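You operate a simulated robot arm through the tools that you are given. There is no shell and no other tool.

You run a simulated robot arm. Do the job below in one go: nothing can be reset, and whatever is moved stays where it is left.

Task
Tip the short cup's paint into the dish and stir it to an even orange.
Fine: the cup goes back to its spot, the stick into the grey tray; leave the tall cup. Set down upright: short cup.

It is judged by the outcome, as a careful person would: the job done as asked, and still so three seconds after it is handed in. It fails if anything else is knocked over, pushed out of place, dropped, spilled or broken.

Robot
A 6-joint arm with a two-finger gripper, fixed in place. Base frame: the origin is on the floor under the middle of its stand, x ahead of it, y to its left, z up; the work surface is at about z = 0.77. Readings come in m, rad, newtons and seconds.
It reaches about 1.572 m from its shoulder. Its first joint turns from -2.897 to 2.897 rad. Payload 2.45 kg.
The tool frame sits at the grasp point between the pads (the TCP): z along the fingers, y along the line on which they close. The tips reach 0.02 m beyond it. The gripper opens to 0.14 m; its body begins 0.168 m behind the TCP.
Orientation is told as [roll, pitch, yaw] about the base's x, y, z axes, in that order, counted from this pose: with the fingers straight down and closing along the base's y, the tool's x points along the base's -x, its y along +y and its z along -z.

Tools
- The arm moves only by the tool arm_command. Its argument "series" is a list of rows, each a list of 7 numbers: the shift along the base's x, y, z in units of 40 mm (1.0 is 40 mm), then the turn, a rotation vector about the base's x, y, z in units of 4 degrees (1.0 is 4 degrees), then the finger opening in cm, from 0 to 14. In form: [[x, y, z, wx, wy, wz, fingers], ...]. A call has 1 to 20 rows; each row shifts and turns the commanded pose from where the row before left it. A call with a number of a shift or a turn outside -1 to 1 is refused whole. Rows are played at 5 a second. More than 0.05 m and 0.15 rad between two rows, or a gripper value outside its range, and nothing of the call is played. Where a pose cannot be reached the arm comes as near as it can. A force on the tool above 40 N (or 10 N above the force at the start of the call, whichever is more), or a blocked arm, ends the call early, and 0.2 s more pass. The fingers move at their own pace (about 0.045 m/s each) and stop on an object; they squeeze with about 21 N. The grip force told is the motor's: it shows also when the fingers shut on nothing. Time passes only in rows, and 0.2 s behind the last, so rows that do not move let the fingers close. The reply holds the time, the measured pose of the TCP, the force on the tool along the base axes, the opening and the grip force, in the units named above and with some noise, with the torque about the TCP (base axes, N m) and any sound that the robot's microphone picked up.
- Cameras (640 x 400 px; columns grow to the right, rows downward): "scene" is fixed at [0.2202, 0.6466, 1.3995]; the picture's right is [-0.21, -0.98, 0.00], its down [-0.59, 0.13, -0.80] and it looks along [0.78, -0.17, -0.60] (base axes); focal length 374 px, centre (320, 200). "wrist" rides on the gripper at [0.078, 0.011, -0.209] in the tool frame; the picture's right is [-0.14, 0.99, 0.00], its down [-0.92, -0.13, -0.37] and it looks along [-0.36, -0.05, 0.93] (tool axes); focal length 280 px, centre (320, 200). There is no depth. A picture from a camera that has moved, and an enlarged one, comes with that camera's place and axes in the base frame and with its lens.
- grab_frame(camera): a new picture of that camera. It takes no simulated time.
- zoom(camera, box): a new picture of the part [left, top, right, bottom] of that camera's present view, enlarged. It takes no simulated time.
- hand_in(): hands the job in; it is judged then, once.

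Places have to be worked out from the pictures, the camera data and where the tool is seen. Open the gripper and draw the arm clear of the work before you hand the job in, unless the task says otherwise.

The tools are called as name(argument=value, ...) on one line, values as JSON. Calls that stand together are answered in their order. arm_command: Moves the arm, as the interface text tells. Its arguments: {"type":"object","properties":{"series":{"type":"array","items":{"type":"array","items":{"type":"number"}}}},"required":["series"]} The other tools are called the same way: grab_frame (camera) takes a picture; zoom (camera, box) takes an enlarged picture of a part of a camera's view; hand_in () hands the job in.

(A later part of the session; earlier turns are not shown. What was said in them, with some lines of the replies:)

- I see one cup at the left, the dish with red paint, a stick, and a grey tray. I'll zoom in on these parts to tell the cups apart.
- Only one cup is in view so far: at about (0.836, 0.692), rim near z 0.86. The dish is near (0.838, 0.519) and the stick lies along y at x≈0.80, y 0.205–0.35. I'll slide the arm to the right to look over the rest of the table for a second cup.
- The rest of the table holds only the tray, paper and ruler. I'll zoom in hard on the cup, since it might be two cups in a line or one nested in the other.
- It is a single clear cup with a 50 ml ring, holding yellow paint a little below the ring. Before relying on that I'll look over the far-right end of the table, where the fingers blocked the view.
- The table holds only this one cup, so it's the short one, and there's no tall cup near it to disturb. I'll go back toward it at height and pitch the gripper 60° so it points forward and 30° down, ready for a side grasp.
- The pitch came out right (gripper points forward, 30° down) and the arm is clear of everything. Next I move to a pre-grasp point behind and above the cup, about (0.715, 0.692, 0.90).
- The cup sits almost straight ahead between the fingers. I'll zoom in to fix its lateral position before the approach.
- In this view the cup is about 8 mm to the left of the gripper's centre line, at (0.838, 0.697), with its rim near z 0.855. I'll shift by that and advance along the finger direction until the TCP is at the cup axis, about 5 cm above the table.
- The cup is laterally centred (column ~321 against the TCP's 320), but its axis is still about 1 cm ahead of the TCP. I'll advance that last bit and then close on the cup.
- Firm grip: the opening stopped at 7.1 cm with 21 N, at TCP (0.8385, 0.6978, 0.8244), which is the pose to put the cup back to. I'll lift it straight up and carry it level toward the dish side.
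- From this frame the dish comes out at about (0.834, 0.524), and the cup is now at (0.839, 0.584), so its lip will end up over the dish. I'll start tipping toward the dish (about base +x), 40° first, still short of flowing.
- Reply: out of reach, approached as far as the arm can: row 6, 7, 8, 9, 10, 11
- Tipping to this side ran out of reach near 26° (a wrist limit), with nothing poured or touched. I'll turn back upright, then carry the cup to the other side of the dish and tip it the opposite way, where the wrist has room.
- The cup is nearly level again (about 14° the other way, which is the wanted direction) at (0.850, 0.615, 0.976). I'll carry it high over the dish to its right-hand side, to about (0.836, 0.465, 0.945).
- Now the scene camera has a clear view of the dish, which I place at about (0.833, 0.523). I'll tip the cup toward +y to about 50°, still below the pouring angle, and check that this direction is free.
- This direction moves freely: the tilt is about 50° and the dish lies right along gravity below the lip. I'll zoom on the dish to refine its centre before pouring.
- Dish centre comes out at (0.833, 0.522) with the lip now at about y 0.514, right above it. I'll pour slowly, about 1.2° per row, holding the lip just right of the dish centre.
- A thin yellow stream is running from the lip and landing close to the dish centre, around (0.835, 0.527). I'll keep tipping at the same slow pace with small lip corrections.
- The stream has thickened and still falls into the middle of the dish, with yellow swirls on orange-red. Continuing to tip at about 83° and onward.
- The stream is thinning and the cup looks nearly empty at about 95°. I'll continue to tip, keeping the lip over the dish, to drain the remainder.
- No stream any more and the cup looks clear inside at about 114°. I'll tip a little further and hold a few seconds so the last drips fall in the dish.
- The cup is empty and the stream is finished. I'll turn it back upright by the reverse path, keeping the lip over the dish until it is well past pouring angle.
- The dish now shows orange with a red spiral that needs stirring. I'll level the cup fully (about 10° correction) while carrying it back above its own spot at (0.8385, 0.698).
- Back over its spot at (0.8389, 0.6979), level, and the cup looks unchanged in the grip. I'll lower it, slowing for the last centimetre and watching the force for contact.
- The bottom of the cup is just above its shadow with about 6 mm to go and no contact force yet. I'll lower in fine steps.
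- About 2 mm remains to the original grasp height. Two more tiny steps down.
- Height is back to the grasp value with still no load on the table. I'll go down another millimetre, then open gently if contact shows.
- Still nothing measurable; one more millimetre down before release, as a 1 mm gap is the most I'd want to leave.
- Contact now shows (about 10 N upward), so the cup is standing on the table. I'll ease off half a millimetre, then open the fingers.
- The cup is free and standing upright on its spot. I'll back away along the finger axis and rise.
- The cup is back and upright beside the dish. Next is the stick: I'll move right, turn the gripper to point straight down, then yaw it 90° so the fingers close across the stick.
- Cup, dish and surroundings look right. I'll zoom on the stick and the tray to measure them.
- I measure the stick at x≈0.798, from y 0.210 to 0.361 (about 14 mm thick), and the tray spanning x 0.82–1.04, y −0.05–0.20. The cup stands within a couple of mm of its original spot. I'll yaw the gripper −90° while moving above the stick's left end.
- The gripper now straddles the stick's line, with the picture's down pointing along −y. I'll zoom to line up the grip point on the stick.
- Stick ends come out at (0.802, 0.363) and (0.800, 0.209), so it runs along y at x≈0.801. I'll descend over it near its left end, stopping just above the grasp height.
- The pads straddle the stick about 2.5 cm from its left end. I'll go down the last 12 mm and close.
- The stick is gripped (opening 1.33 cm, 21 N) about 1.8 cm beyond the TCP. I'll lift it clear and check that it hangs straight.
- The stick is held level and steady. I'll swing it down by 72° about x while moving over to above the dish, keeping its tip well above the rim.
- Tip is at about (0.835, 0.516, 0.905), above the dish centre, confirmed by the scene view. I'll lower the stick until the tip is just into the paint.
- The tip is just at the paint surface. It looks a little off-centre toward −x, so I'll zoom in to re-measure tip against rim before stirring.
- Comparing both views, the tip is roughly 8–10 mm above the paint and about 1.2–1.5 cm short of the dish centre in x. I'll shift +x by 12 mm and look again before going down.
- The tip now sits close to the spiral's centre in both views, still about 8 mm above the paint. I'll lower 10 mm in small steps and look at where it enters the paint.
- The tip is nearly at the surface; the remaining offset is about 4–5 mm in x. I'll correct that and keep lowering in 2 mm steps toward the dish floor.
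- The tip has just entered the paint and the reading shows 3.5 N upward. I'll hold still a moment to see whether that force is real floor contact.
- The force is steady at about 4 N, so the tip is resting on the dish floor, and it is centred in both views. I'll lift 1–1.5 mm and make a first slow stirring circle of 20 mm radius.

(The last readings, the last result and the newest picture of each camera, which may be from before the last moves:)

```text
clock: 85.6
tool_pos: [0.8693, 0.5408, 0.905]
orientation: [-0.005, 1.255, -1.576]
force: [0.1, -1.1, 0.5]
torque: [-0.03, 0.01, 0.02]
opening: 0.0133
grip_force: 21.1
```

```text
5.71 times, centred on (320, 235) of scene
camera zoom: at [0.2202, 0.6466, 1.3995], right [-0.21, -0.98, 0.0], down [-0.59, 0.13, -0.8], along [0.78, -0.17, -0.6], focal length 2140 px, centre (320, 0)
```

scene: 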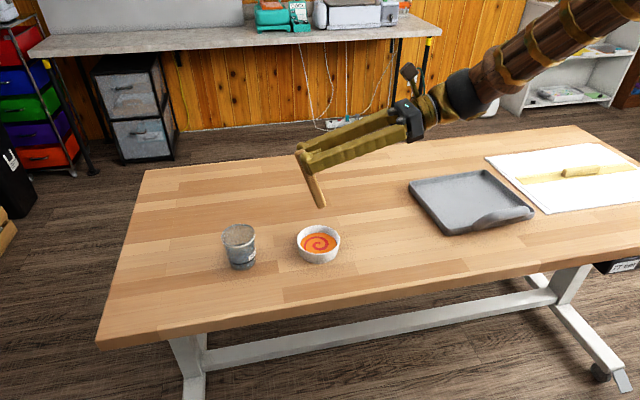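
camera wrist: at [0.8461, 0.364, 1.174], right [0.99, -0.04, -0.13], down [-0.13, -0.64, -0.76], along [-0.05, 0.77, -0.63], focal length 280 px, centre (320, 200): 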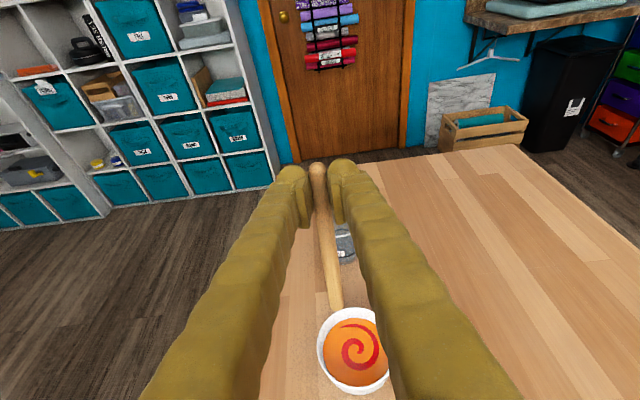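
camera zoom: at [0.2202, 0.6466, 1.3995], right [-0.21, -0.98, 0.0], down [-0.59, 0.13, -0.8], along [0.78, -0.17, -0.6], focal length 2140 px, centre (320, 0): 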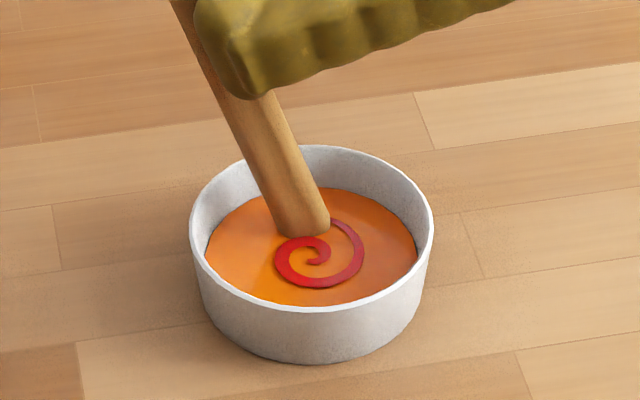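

The red spiral has shrunk after one turn, so the stirring works, and the force is near zero. I'll run two more circles at the same radius.

arm_command(series=[[-0.0955, 0.294, 0, 0, 0, 0, 0.5], [-0.25, 0.1815, 0, 0, 0, 0, 0.5], [-0.309, 0, 0, 0, 0, 0, 0.5], [-0.25, -0.1815, 0, 0, 0, 0, 0.5], [-0.0955, -0.294, 0, 0, 0, 0, 0.5], [0.0955, -0.294, 0, 0, 0, 0, 0.5], [0.25, -0.1815, 0, 0, 0, 0, 0.5], [0.309, 0, 0, 0, 0, 0, 0.5], [0.25, 0.1815, 0, 0, 0, 0, 0.5], [0.0955, 0.294, 0, 0, 0, 0, 0.5], [-0.0955, 0.294, 0, 0, 0, 0, 0.5], [-0.25, 0.1815, 0, 0, 0, 0, 0.5], [-0.309, 0, 0, 0, 0, 0, 0.5], [-0.25, -0.1815, 0, 0, 0, 0, 0.5], [-0.0955, -0.294, 0, 0, 0, 0, 0.5], [0.0955, -0.294, 0, 0, 0, 0, 0.5], [0.25, -0.1815, 0, 0, 0, 0, 0.5], [0.309, 0, 0, 0, 0, 0, 0.5], [0.25, 0.1815, 0, 0, 0, 0, 0.5], [0.0955, 0.294, 0, 0, 0, 0, 0.5]])

zoom(camera="scene", box=[290, 200, 350, 270])

zoom(camera="wrist", box=[300, 250, 390, 360])

```text
clock: 89.8
tool_pos: [0.8693, 0.541, 0.9057]
orientation: [-0.004, 1.256, -1.575]
force: [-0.2, 0.1, -0.6]
torque: [0.01, -0.04, 0.0]
opening: 0.0131
grip_force: 21.0
```

```text
5.71 times, centred on (320, 235) of scene
camera zoom: at [0.2202, 0.6466, 1.3995], right [-0.21, -0.98, 0.0], down [-0.59, 0.13, -0.8], along [0.78, -0.17, -0.6], focal length 2140 px, centre (320, 0)
```

zoom: 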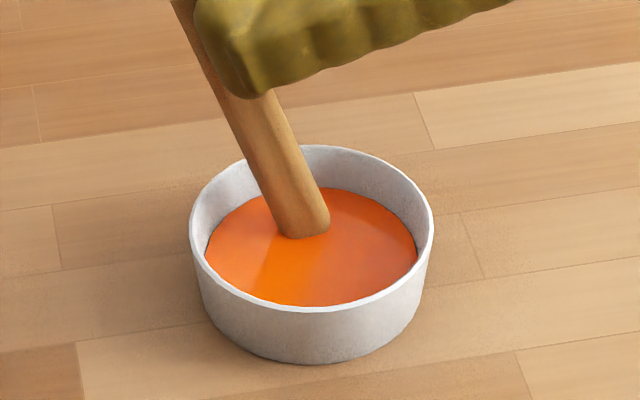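

```text
3.64 times, centred on (345, 305) of wrist
camera zoom: at [0.8799, 0.3667, 1.0452], right [0.99, -0.04, -0.13], down [-0.13, -0.64, -0.76], along [-0.05, 0.77, -0.64], focal length 1020 px, centre (229, -182)
```

zoom: 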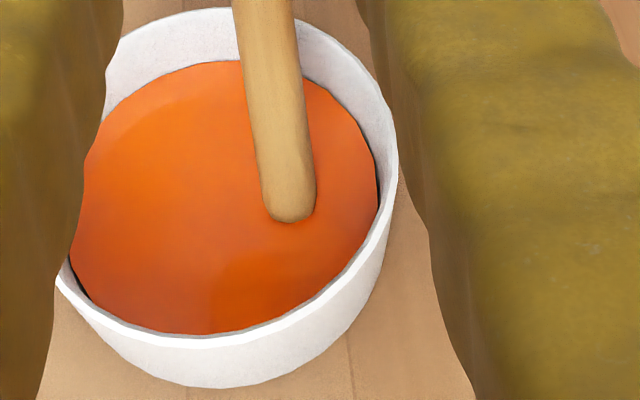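

The paint now looks an even orange with no streaks. I'll give it two more circles to be sure the mixing is complete.

arm_command(series=[[-0.0955, 0.294, 0, 0, 0, 0, 0.5], [-0.25, 0.1815, 0, 0, 0, 0, 0.5], [-0.309, 0, 0, 0, 0, 0, 0.5], [-0.25, -0.1815, 0, 0, 0, 0, 0.5], [-0.0955, -0.294, 0, 0, 0, 0, 0.5], [0.0955, -0.294, 0, 0, 0, 0, 0.5], [0.25, -0.1815, 0, 0, 0, 0, 0.5], [0.309, 0, 0, 0, 0, 0, 0.5], [0.25, 0.1815, 0, 0, 0, 0, 0.5], [0.0955, 0.294, 0, 0, 0, 0, 0.5], [-0.0955, 0.294, 0, 0, 0, 0, 0.5], [-0.25, 0.1815, 0, 0, 0, 0, 0.5], [-0.309, 0, 0, 0, 0, 0, 0.5], [-0.25, -0.1815, 0, 0, 0, 0, 0.5], [-0.0955, -0.294, 0, 0, 0, 0, 0.5], [0.0955, -0.294, 0, 0, 0, 0, 0.5], [0.25, -0.1815, 0, 0, 0, 0, 0.5], [0.309, 0, 0, 0, 0, 0, 0.5], [0.25, 0.1815, 0, 0, 0, 0, 0.5], [0.0955, 0.294, 0, 0, 0, 0, 0.5]])

zoom(camera="scene", box=[290, 200, 350, 270])

zoom(camera="wrist", box=[300, 250, 390, 360])

```text
clock: 94.0
tool_pos: [0.8692, 0.5399, 0.9062]
orientation: [-0.005, 1.257, -1.577]
force: [-0.2, 1.1, 0.5]
torque: [-0.02, 0.0, 0.04]
opening: 0.0133
grip_force: 21.3
```

```text
5.71 times, centred on (320, 235) of scene
camera zoom: at [0.2202, 0.6466, 1.3995], right [-0.21, -0.98, 0.0], down [-0.59, 0.13, -0.8], along [0.78, -0.17, -0.6], focal length 2140 px, centre (320, 0)
```

zoom: 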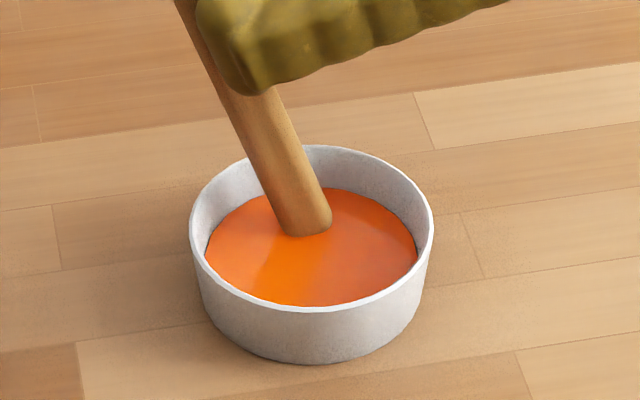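

```text
3.64 times, centred on (345, 305) of wrist
camera zoom: at [0.8805, 0.3658, 1.0461], right [0.99, -0.04, -0.13], down [-0.13, -0.64, -0.76], along [-0.05, 0.77, -0.64], focal length 1020 px, centre (229, -182)
```

zoom: 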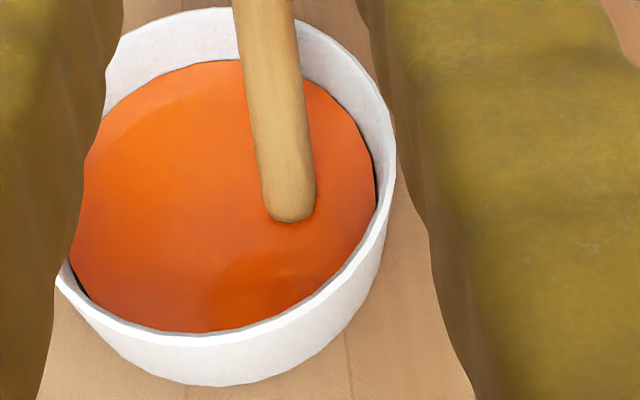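

The colour is uniform and unchanged by the extra turns. I'll bring the stick to the centre, lift it just out of the paint, and hold a few seconds so it drips into the dish.

arm_command(series=[[-0.25, 0, 0, 0, 0, 0, 0.5], [-0.25, 0, 0, 0, 0, 0, 0.5], [0, 0, 0.2, 0, 0, 0, 0.5], [0, 0, 0.3, 0, 0, 0, 0.5], [0, 0, 0.3, 0, 0, 0, 0.5], [0, 0, 0.2, 0, 0, 0, 0.5], [0, 0, 0, 0, 0, 0, 0.5], [0, 0, 0, 0, 0, 0, 0.5], [0, 0, 0, 0, 0, 0, 0.5], [0, 0, 0, 0, 0, 0, 0.5], [0, 0, 0, 0, 0, 0, 0.5], [0, 0, 0, 0, 0, 0, 0.5], [0, 0, 0, 0, 0, 0, 0.5], [0, 0, 0, 0, 0, 0, 0.5], [0, 0, 0, 0, 0, 0, 0.5], [0, 0, 0, 0, 0, 0, 0.5], [0, 0, 0, 0, 0, 0, 0.5], [0, 0, 0, 0, 0, 0, 0.5], [0, 0, 0, 0, 0, 0, 0.5], [0, 0, 0, 0, 0, 0, 0.5]])

zoom(camera="scene", box=[280, 180, 360, 270])

zoom(camera="wrist", box=[290, 150, 400, 360])

```text
clock: 98.2
tool_pos: [0.8483, 0.5405, 0.9464]
orientation: [-0.006, 1.257, -1.577]
force: [0.4, -0.5, 0.0]
torque: [0.02, -0.01, 0.0]
opening: 0.0134
grip_force: 20.9
```

```text
4.44 times, centred on (320, 225) of scene
camera zoom: at [0.2202, 0.6466, 1.3995], right [-0.21, -0.98, 0.0], down [-0.59, 0.13, -0.8], along [0.78, -0.17, -0.6], focal length 1664 px, centre (320, 89)
```

zoom: 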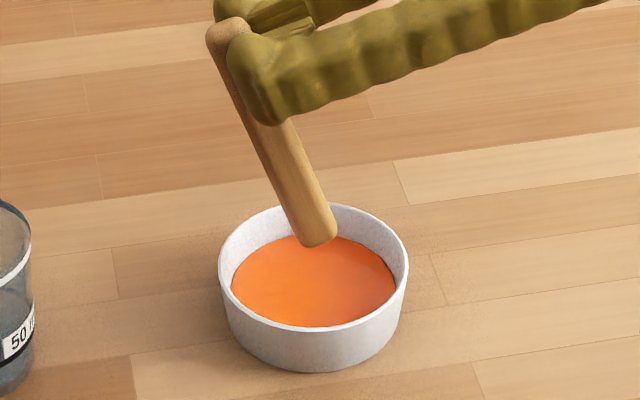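

```text
1.90 times, centred on (345, 255) of wrist
camera zoom: at [0.8594, 0.3663, 1.0856], right [0.99, -0.04, -0.13], down [-0.13, -0.64, -0.76], along [-0.05, 0.77, -0.63], focal length 534 px, centre (272, 95)
```

zoom: 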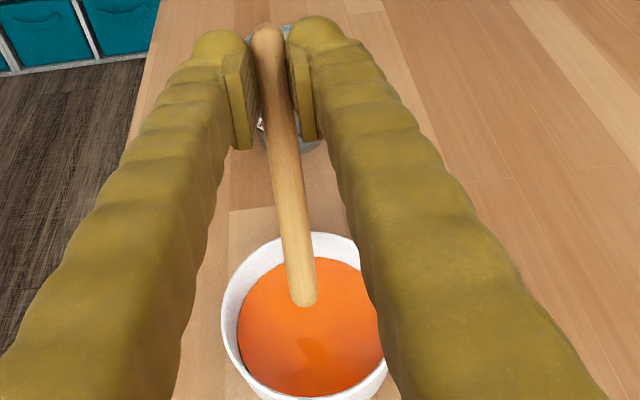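

The stick shows no drips and the paint is uniformly orange. I'll raise it, then level it while carrying it over to the tray's middle.

arm_command(series=[[0, 0, 0.7, 0, 0, 0, 0.5], [0, 0, 1, 0, 0, 0, 0.5], [0, 0, 1, 0, 0, 0, 0.5], [0, 0, 0, 0, 0, 0, 0.5]])

arm_command(series=[[0.1, -0.3, 0, -1, 0, 0, 0.5], [0.12, -0.55, 0, -1, 0, 0, 0.5], [0.12, -0.55, 0, -1, 0, 0, 0.5], [0.12, -0.55, 0, -1, 0, 0, 0.5], [0.12, -0.55, 0, -1, 0, 0, 0.5], [0.12, -0.55, 0, -1, 0, 0, 0.5], [0.12, -0.55, 0, -1, 0, 0, 0.5], [0.12, -0.55, 0, -1, 0, 0, 0.5], [0.12, -0.55, 0, -1, 0, 0, 0.5], [0.12, -0.55, 0, -1, 0, 0, 0.5], [0.12, -0.55, 0, -1, 0, 0, 0.5], [0.12, -0.55, 0, -1, 0, 0, 0.5], [0.12, -0.55, 0, -1, 0, 0, 0.5], [0.12, -0.55, 0, -1, 0, 0, 0.5], [0.12, -0.55, 0, -1, 0, 0, 0.5], [0.12, -0.55, 0, -1, 0, 0, 0.5], [0.12, -0.55, 0, -1, 0, 0, 0.5], [0.12, -0.55, 0, -1, 0, 0, 0.5], [0.05, -0.35, 0, 0, 0, 0, 0.5], [0, 0, 0, 0, 0, 0, 0.5]])

grab_frame(camera="wrist")

grab_frame(camera="scene")

```text
clock: 99.2
tool_pos: [0.8502, 0.5412, 1.0539]
orientation: [-0.005, 1.256, -1.577]
force: [-0.4, 0.0, 0.3]
torque: [-0.01, -0.03, -0.05]
opening: 0.0132
grip_force: 21.3
```

```text
clock: 103.4
tool_pos: [0.939, 0.1378, 1.0549]
orientation: [-0.001, -0.001, -1.573]
force: [0.7, 0.4, -0.8]
torque: [0.01, 0.03, -0.02]
opening: 0.013
grip_force: 20.7
```

```text
taken
camera wrist: at [0.9499, 0.2178, 1.2638], right [0.99, -0.14, 0.0], down [-0.13, -0.92, 0.37], along [-0.05, -0.37, -0.93], focal length 280 px, centre (320, 200)
```

wrist: 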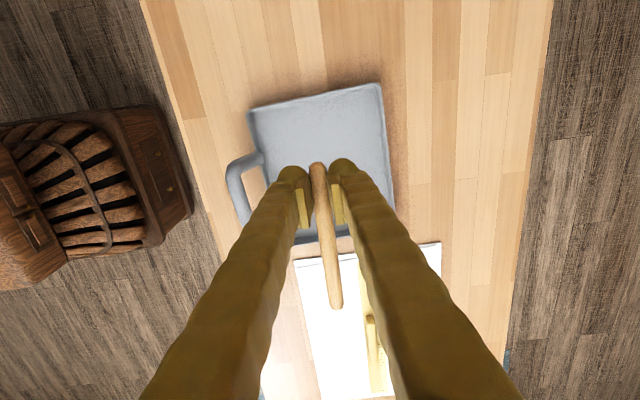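

```text
taken
```

scene: 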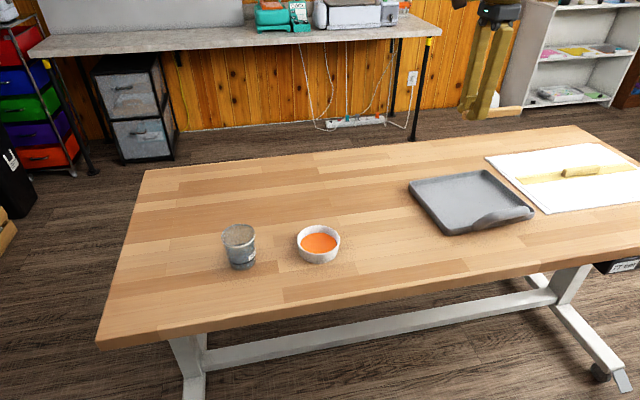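

The tray runs from about y −0.045 to 0.21 and x 0.84 to 1.05. The stick would lie at x 0.939, y 0.01 to 0.16, inside the walls. I'll lower it to just above the tray floor.

arm_command(series=[[0, 0, -0.8, 0, 0, 0, 0.5], [0, 0, -1, 0, 0, 0, 0.5], [0, 0, -1, 0, 0, 0, 0.5], [0, 0, -1, 0, 0, 0, 0.5], [0, 0, -1, 0, 0, 0, 0.5], [0, 0, -0.6, 0, 0, 0, 0.5], [0, 0, -0.3, 0, 0, 0, 0.5], [0, 0, 0, 0, 0, 0, 0.5]])

grab_frame(camera="wrist")

zoom(camera="scene", box=[390, 110, 560, 250])

```text
clock: 105.2
tool_pos: [0.9358, 0.1416, 0.8249]
orientation: [0.0, -0.001, -1.572]
force: [-0.4, 0.6, 0.6]
torque: [0.03, 0.01, 0.02]
opening: 0.0128
grip_force: 20.9
```

```text
taken
camera wrist: at [0.9477, 0.2195, 1.0343], right [0.99, -0.14, 0.0], down [-0.13, -0.92, 0.37], along [-0.05, -0.37, -0.93], focal length 280 px, centre (320, 200)
```

wrist: 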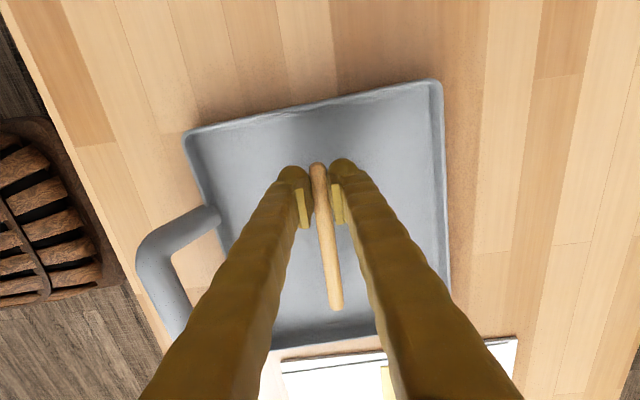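

```text
2.86 times, centred on (475, 180) of scene
camera zoom: at [0.2202, 0.6466, 1.3995], right [-0.21, -0.98, 0.0], down [-0.59, 0.13, -0.8], along [0.78, -0.17, -0.6], focal length 1070 px, centre (-123, 257)
```

zoom: 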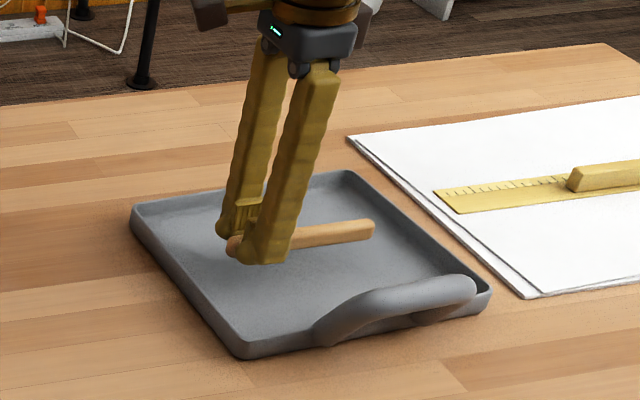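

The stick is over the middle of the tray, clear of all walls. I'll lower gently until the tray floor is felt.

arm_command(series=[[0, 0, -0.15, 0, 0, 0, 0.5], [0, 0, -0.15, 0, 0, 0, 0.5], [0, 0, -0.1, 0, 0, 0, 0.5], [0, 0, -0.05, 0, 0, 0, 0.5], [0, 0, 0, 0, 0, 0, 0.5], [0, 0, 0, 0, 0, 0, 0.5]])

zoom(camera="scene", box=[420, 150, 530, 240])

```text
clock: 106.6
tool_pos: [0.9364, 0.1415, 0.8076]
orientation: [0.0, 0.0, -1.572]
force: [-1.0, 0.0, 0.0]
torque: [0.02, 0.0, 0.02]
opening: 0.0134
grip_force: 21.3
```

```text
4.44 times, centred on (475, 195) of scene
camera zoom: at [0.2202, 0.6466, 1.3995], right [-0.21, -0.98, 0.0], down [-0.59, 0.13, -0.8], along [0.78, -0.17, -0.6], focal length 1664 px, centre (-369, 222)
```

zoom: 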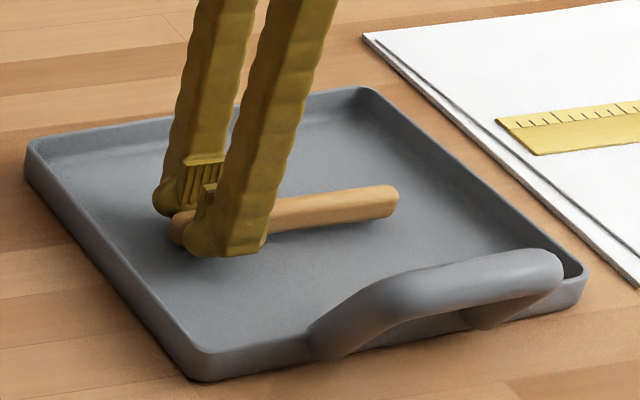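

No contact yet at TCP z 0.8076. I'll go down in 1.5–2 mm steps.

arm_command(series=[[0, 0, -0.05, 0, 0, 0, 0.5], [0, 0, -0.05, 0, 0, 0, 0.5], [0, 0, 0, 0, 0, 0, 0.5], [0, 0, 0, 0, 0, 0, 0.5]])

```text
clock: 107.6
tool_pos: [0.9352, 0.1405, 0.8034]
orientation: [0.0, 0.0, -1.571]
force: [-0.5, -0.7, 0.0]
torque: [-0.01, -0.02, -0.02]
opening: 0.0131
grip_force: 21.1
```

Still free at 0.8034; contact is expected near 0.80 (table grasp was 0.795 plus the tray floor). Continuing in 1 mm steps.

arm_command(series=[[0, 0, -0.03, 0, 0, 0, 0.5], [0, 0, -0.03, 0, 0, 0, 0.5], [0, 0, 0, 0, 0, 0, 0.5], [0, 0, 0, 0, 0, 0, 0.5]])

```text
clock: 108.6
tool_pos: [0.9355, 0.1395, 0.8005]
orientation: [-0.001, -0.002, -1.573]
force: [0.6, 0.2, -0.8]
torque: [-0.03, 0.0, 0.03]
opening: 0.0132
grip_force: 20.6
```

Still no contact force at 0.8005, so I step down another 2 mm.

arm_command(series=[[0, 0, -0.025, 0, 0, 0, 0.5], [0, 0, -0.025, 0, 0, 0, 0.5], [0, 0, 0, 0, 0, 0, 0.5], [0, 0, 0, 0, 0, 0, 0.5]])

zoom(camera="scene", box=[440, 170, 500, 220])

```text
clock: 109.6
tool_pos: [0.9381, 0.1405, 0.8001]
orientation: [0.001, -0.001, -1.573]
force: [0.9, 0.2, 17.5]
torque: [0.03, 0.0, -0.03]
opening: 0.0135
grip_force: 20.9
```

```text
8.00 times, centred on (470, 195) of scene
camera zoom: at [0.2202, 0.6466, 1.3995], right [-0.21, -0.98, 0.0], down [-0.59, 0.13, -0.8], along [0.78, -0.17, -0.6], focal length 2996 px, centre (-880, 240)
```

zoom: 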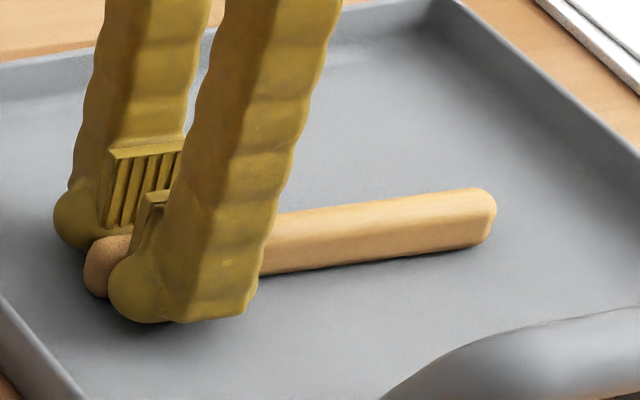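

Contact: 17 N upward, so the stick rests on the tray floor. I'll ease up a little over a millimetre to shed the load, then open the fingers.

arm_command(series=[[0, 0, 0.03, 0, 0, 0, 0.5], [0, 0, 0, 0, 0, 0, 0.5], [0, 0, 0, 0, 0, 0, 1.6], [0, 0, 0, 0, 0, 0, 2.2], [0, 0, 0, 0, 0, 0, 3], [0, 0, 0, 0, 0, 0, 4], [0, 0, 0, 0, 0, 0, 5], [0, 0, 0, 0, 0, 0, 5]])

zoom(camera="scene", box=[420, 150, 530, 240])

grab_frame(camera="wrist")

```text
clock: 111.4
tool_pos: [0.9369, 0.1398, 0.8008]
orientation: [0.001, -0.001, -1.573]
force: [-0.2, 0.2, -0.2]
torque: [-0.01, -0.01, -0.02]
opening: 0.05
grip_force: 0.0
```

```text
4.44 times, centred on (475, 195) of scene
camera zoom: at [0.2202, 0.6466, 1.3995], right [-0.21, -0.98, 0.0], down [-0.59, 0.13, -0.8], along [0.78, -0.17, -0.6], focal length 1664 px, centre (-369, 222)
```

zoom: 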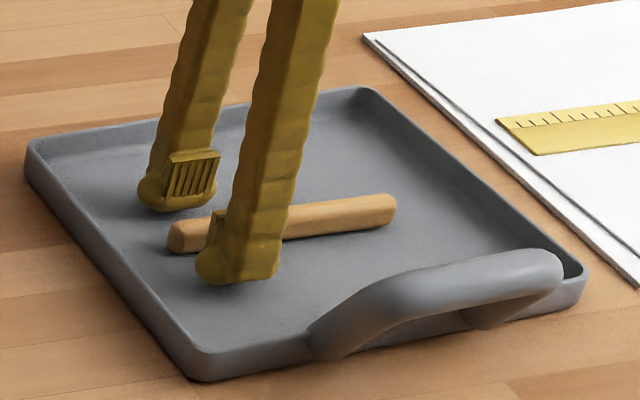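

```text
taken
camera wrist: at [0.9479, 0.2187, 1.0101], right [0.99, -0.14, 0.0], down [-0.13, -0.92, 0.37], along [-0.05, -0.37, -0.93], focal length 280 px, centre (320, 200)
```

wrist: 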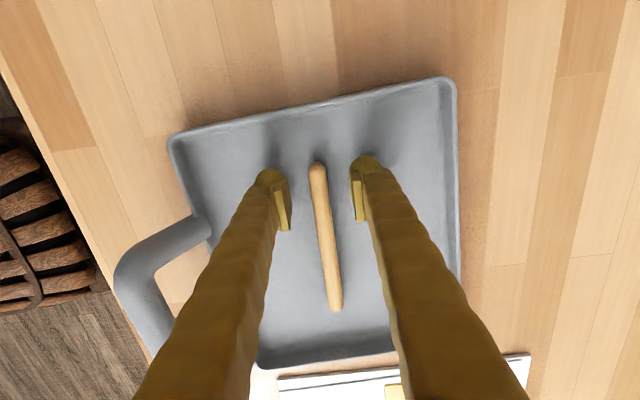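

The stick lies flat in the tray and the fingers are clear of it. I'll rise straight up and draw the arm away from the work.

arm_command(series=[[0, 0, 0.5, 0, 0, 0, 5], [0, 0, 1, 0, 0, 0, 5], [0, 0, 1, 0, 0, 0, 5], [0, 0, 1, 0, 0, 0, 5], [0, 0, 1, 0, 0, 0, 5], [0, 0, 1, 0, 0, 0, 5], [0, 0, 1, 0, 0, 0, 8], [-0.6, -0.3, 0.9, 0, 0, 0, 10], [-0.9, -0.3, 0.3, 0, 0, 0, 12], [-0.9, -0.3, 0.3, 0, 0, 0, 14], [-0.9, -0.3, 0, 0, 0, 0, 14], [-0.9, -0.3, 0, 0, 0, 0, 14], [0, 0, 0, 0, 0, 0, 14], [0, 0, 0, 0, 0, 0, 14]])

grab_frame(camera="scene")

zoom(camera="scene", box=[200, 200, 360, 300])

zoom(camera="scene", box=[370, 150, 640, 290])

grab_frame(camera="wrist")

```text
clock: 114.4
tool_pos: [0.7686, 0.0797, 1.1199]
orientation: [0.0, 0.0, -1.572]
force: [0.1, 0.1, -1.0]
torque: [0.01, 0.01, -0.01]
opening: 0.1403
grip_force: 0.0
```

```text
taken
```

scene: 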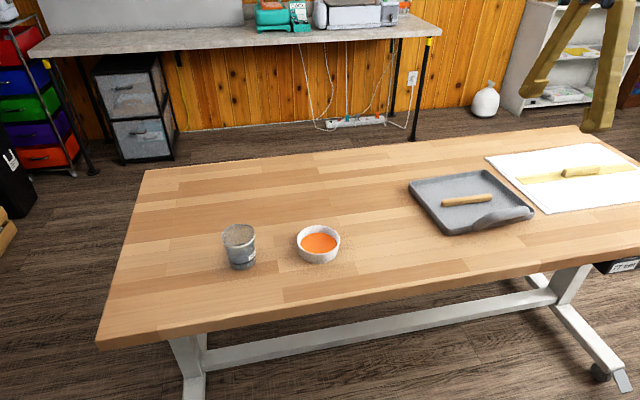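

```text
4.00 times, centred on (280, 250) of scene
camera zoom: at [0.2202, 0.6466, 1.3995], right [-0.21, -0.98, 0.0], down [-0.59, 0.13, -0.8], along [0.78, -0.17, -0.6], focal length 1498 px, centre (480, 0)
```

zoom: 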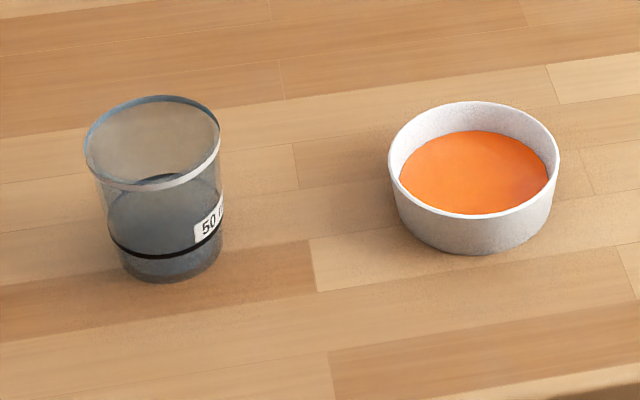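

```text
2.37 times, centred on (505, 220) of scene
camera zoom: at [0.2202, 0.6466, 1.3995], right [-0.21, -0.98, 0.0], down [-0.59, 0.13, -0.8], along [0.78, -0.17, -0.6], focal length 888 px, centre (-118, 153)
```

zoom: 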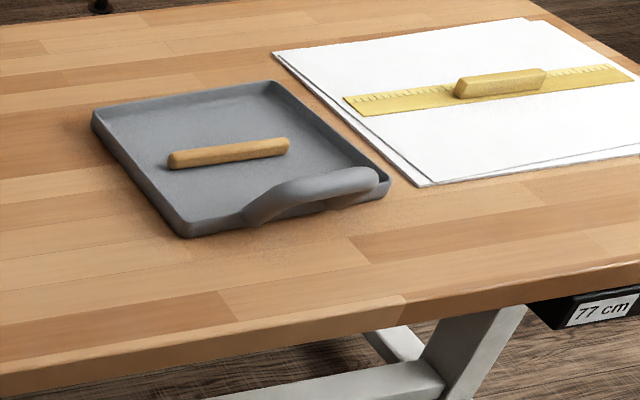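

```text
taken
camera wrist: at [0.7807, 0.1577, 1.3294], right [0.99, -0.14, 0.0], down [-0.13, -0.92, 0.37], along [-0.05, -0.37, -0.93], focal length 280 px, centre (320, 200)
```

wrist: 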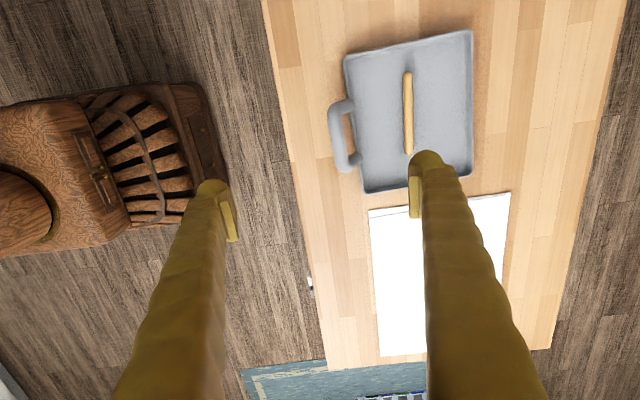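

All checks out. The dish holds an even orange, the empty cup stands upright within a few millimetres of its original place, and the stick lies in the grey tray. Nothing else has moved, there are no drips, and the gripper is open and clear, so I'm handing the job in.

hand_in()

```text
The job is handed in.
```

I tipped the short cup's paint into the dish and stirred it to an even orange, and I've handed the job in. The arm is open and clear of the table. I don't have the judge's result.

- **Cup:** it is empty and standing upright on its spot, about 2–3 mm from where it started.
- **Stick:** it lies flat in the grey tray, clear of the walls.
- **Tall cup:** I found only one cup on the table, the clear one with the 50 ml mark and yellow paint. I took it to be the short cup and saw no tall cup to leave alone.
- **Everything else:** the dish, tray, paper and ruler are where they were. I saw no drips or spills on the table.

My first try tipped the cup from its own side of the dish, and the wrist reached its limit before any paint left the cup. I carried the cup over to the dish's other side and poured from there.
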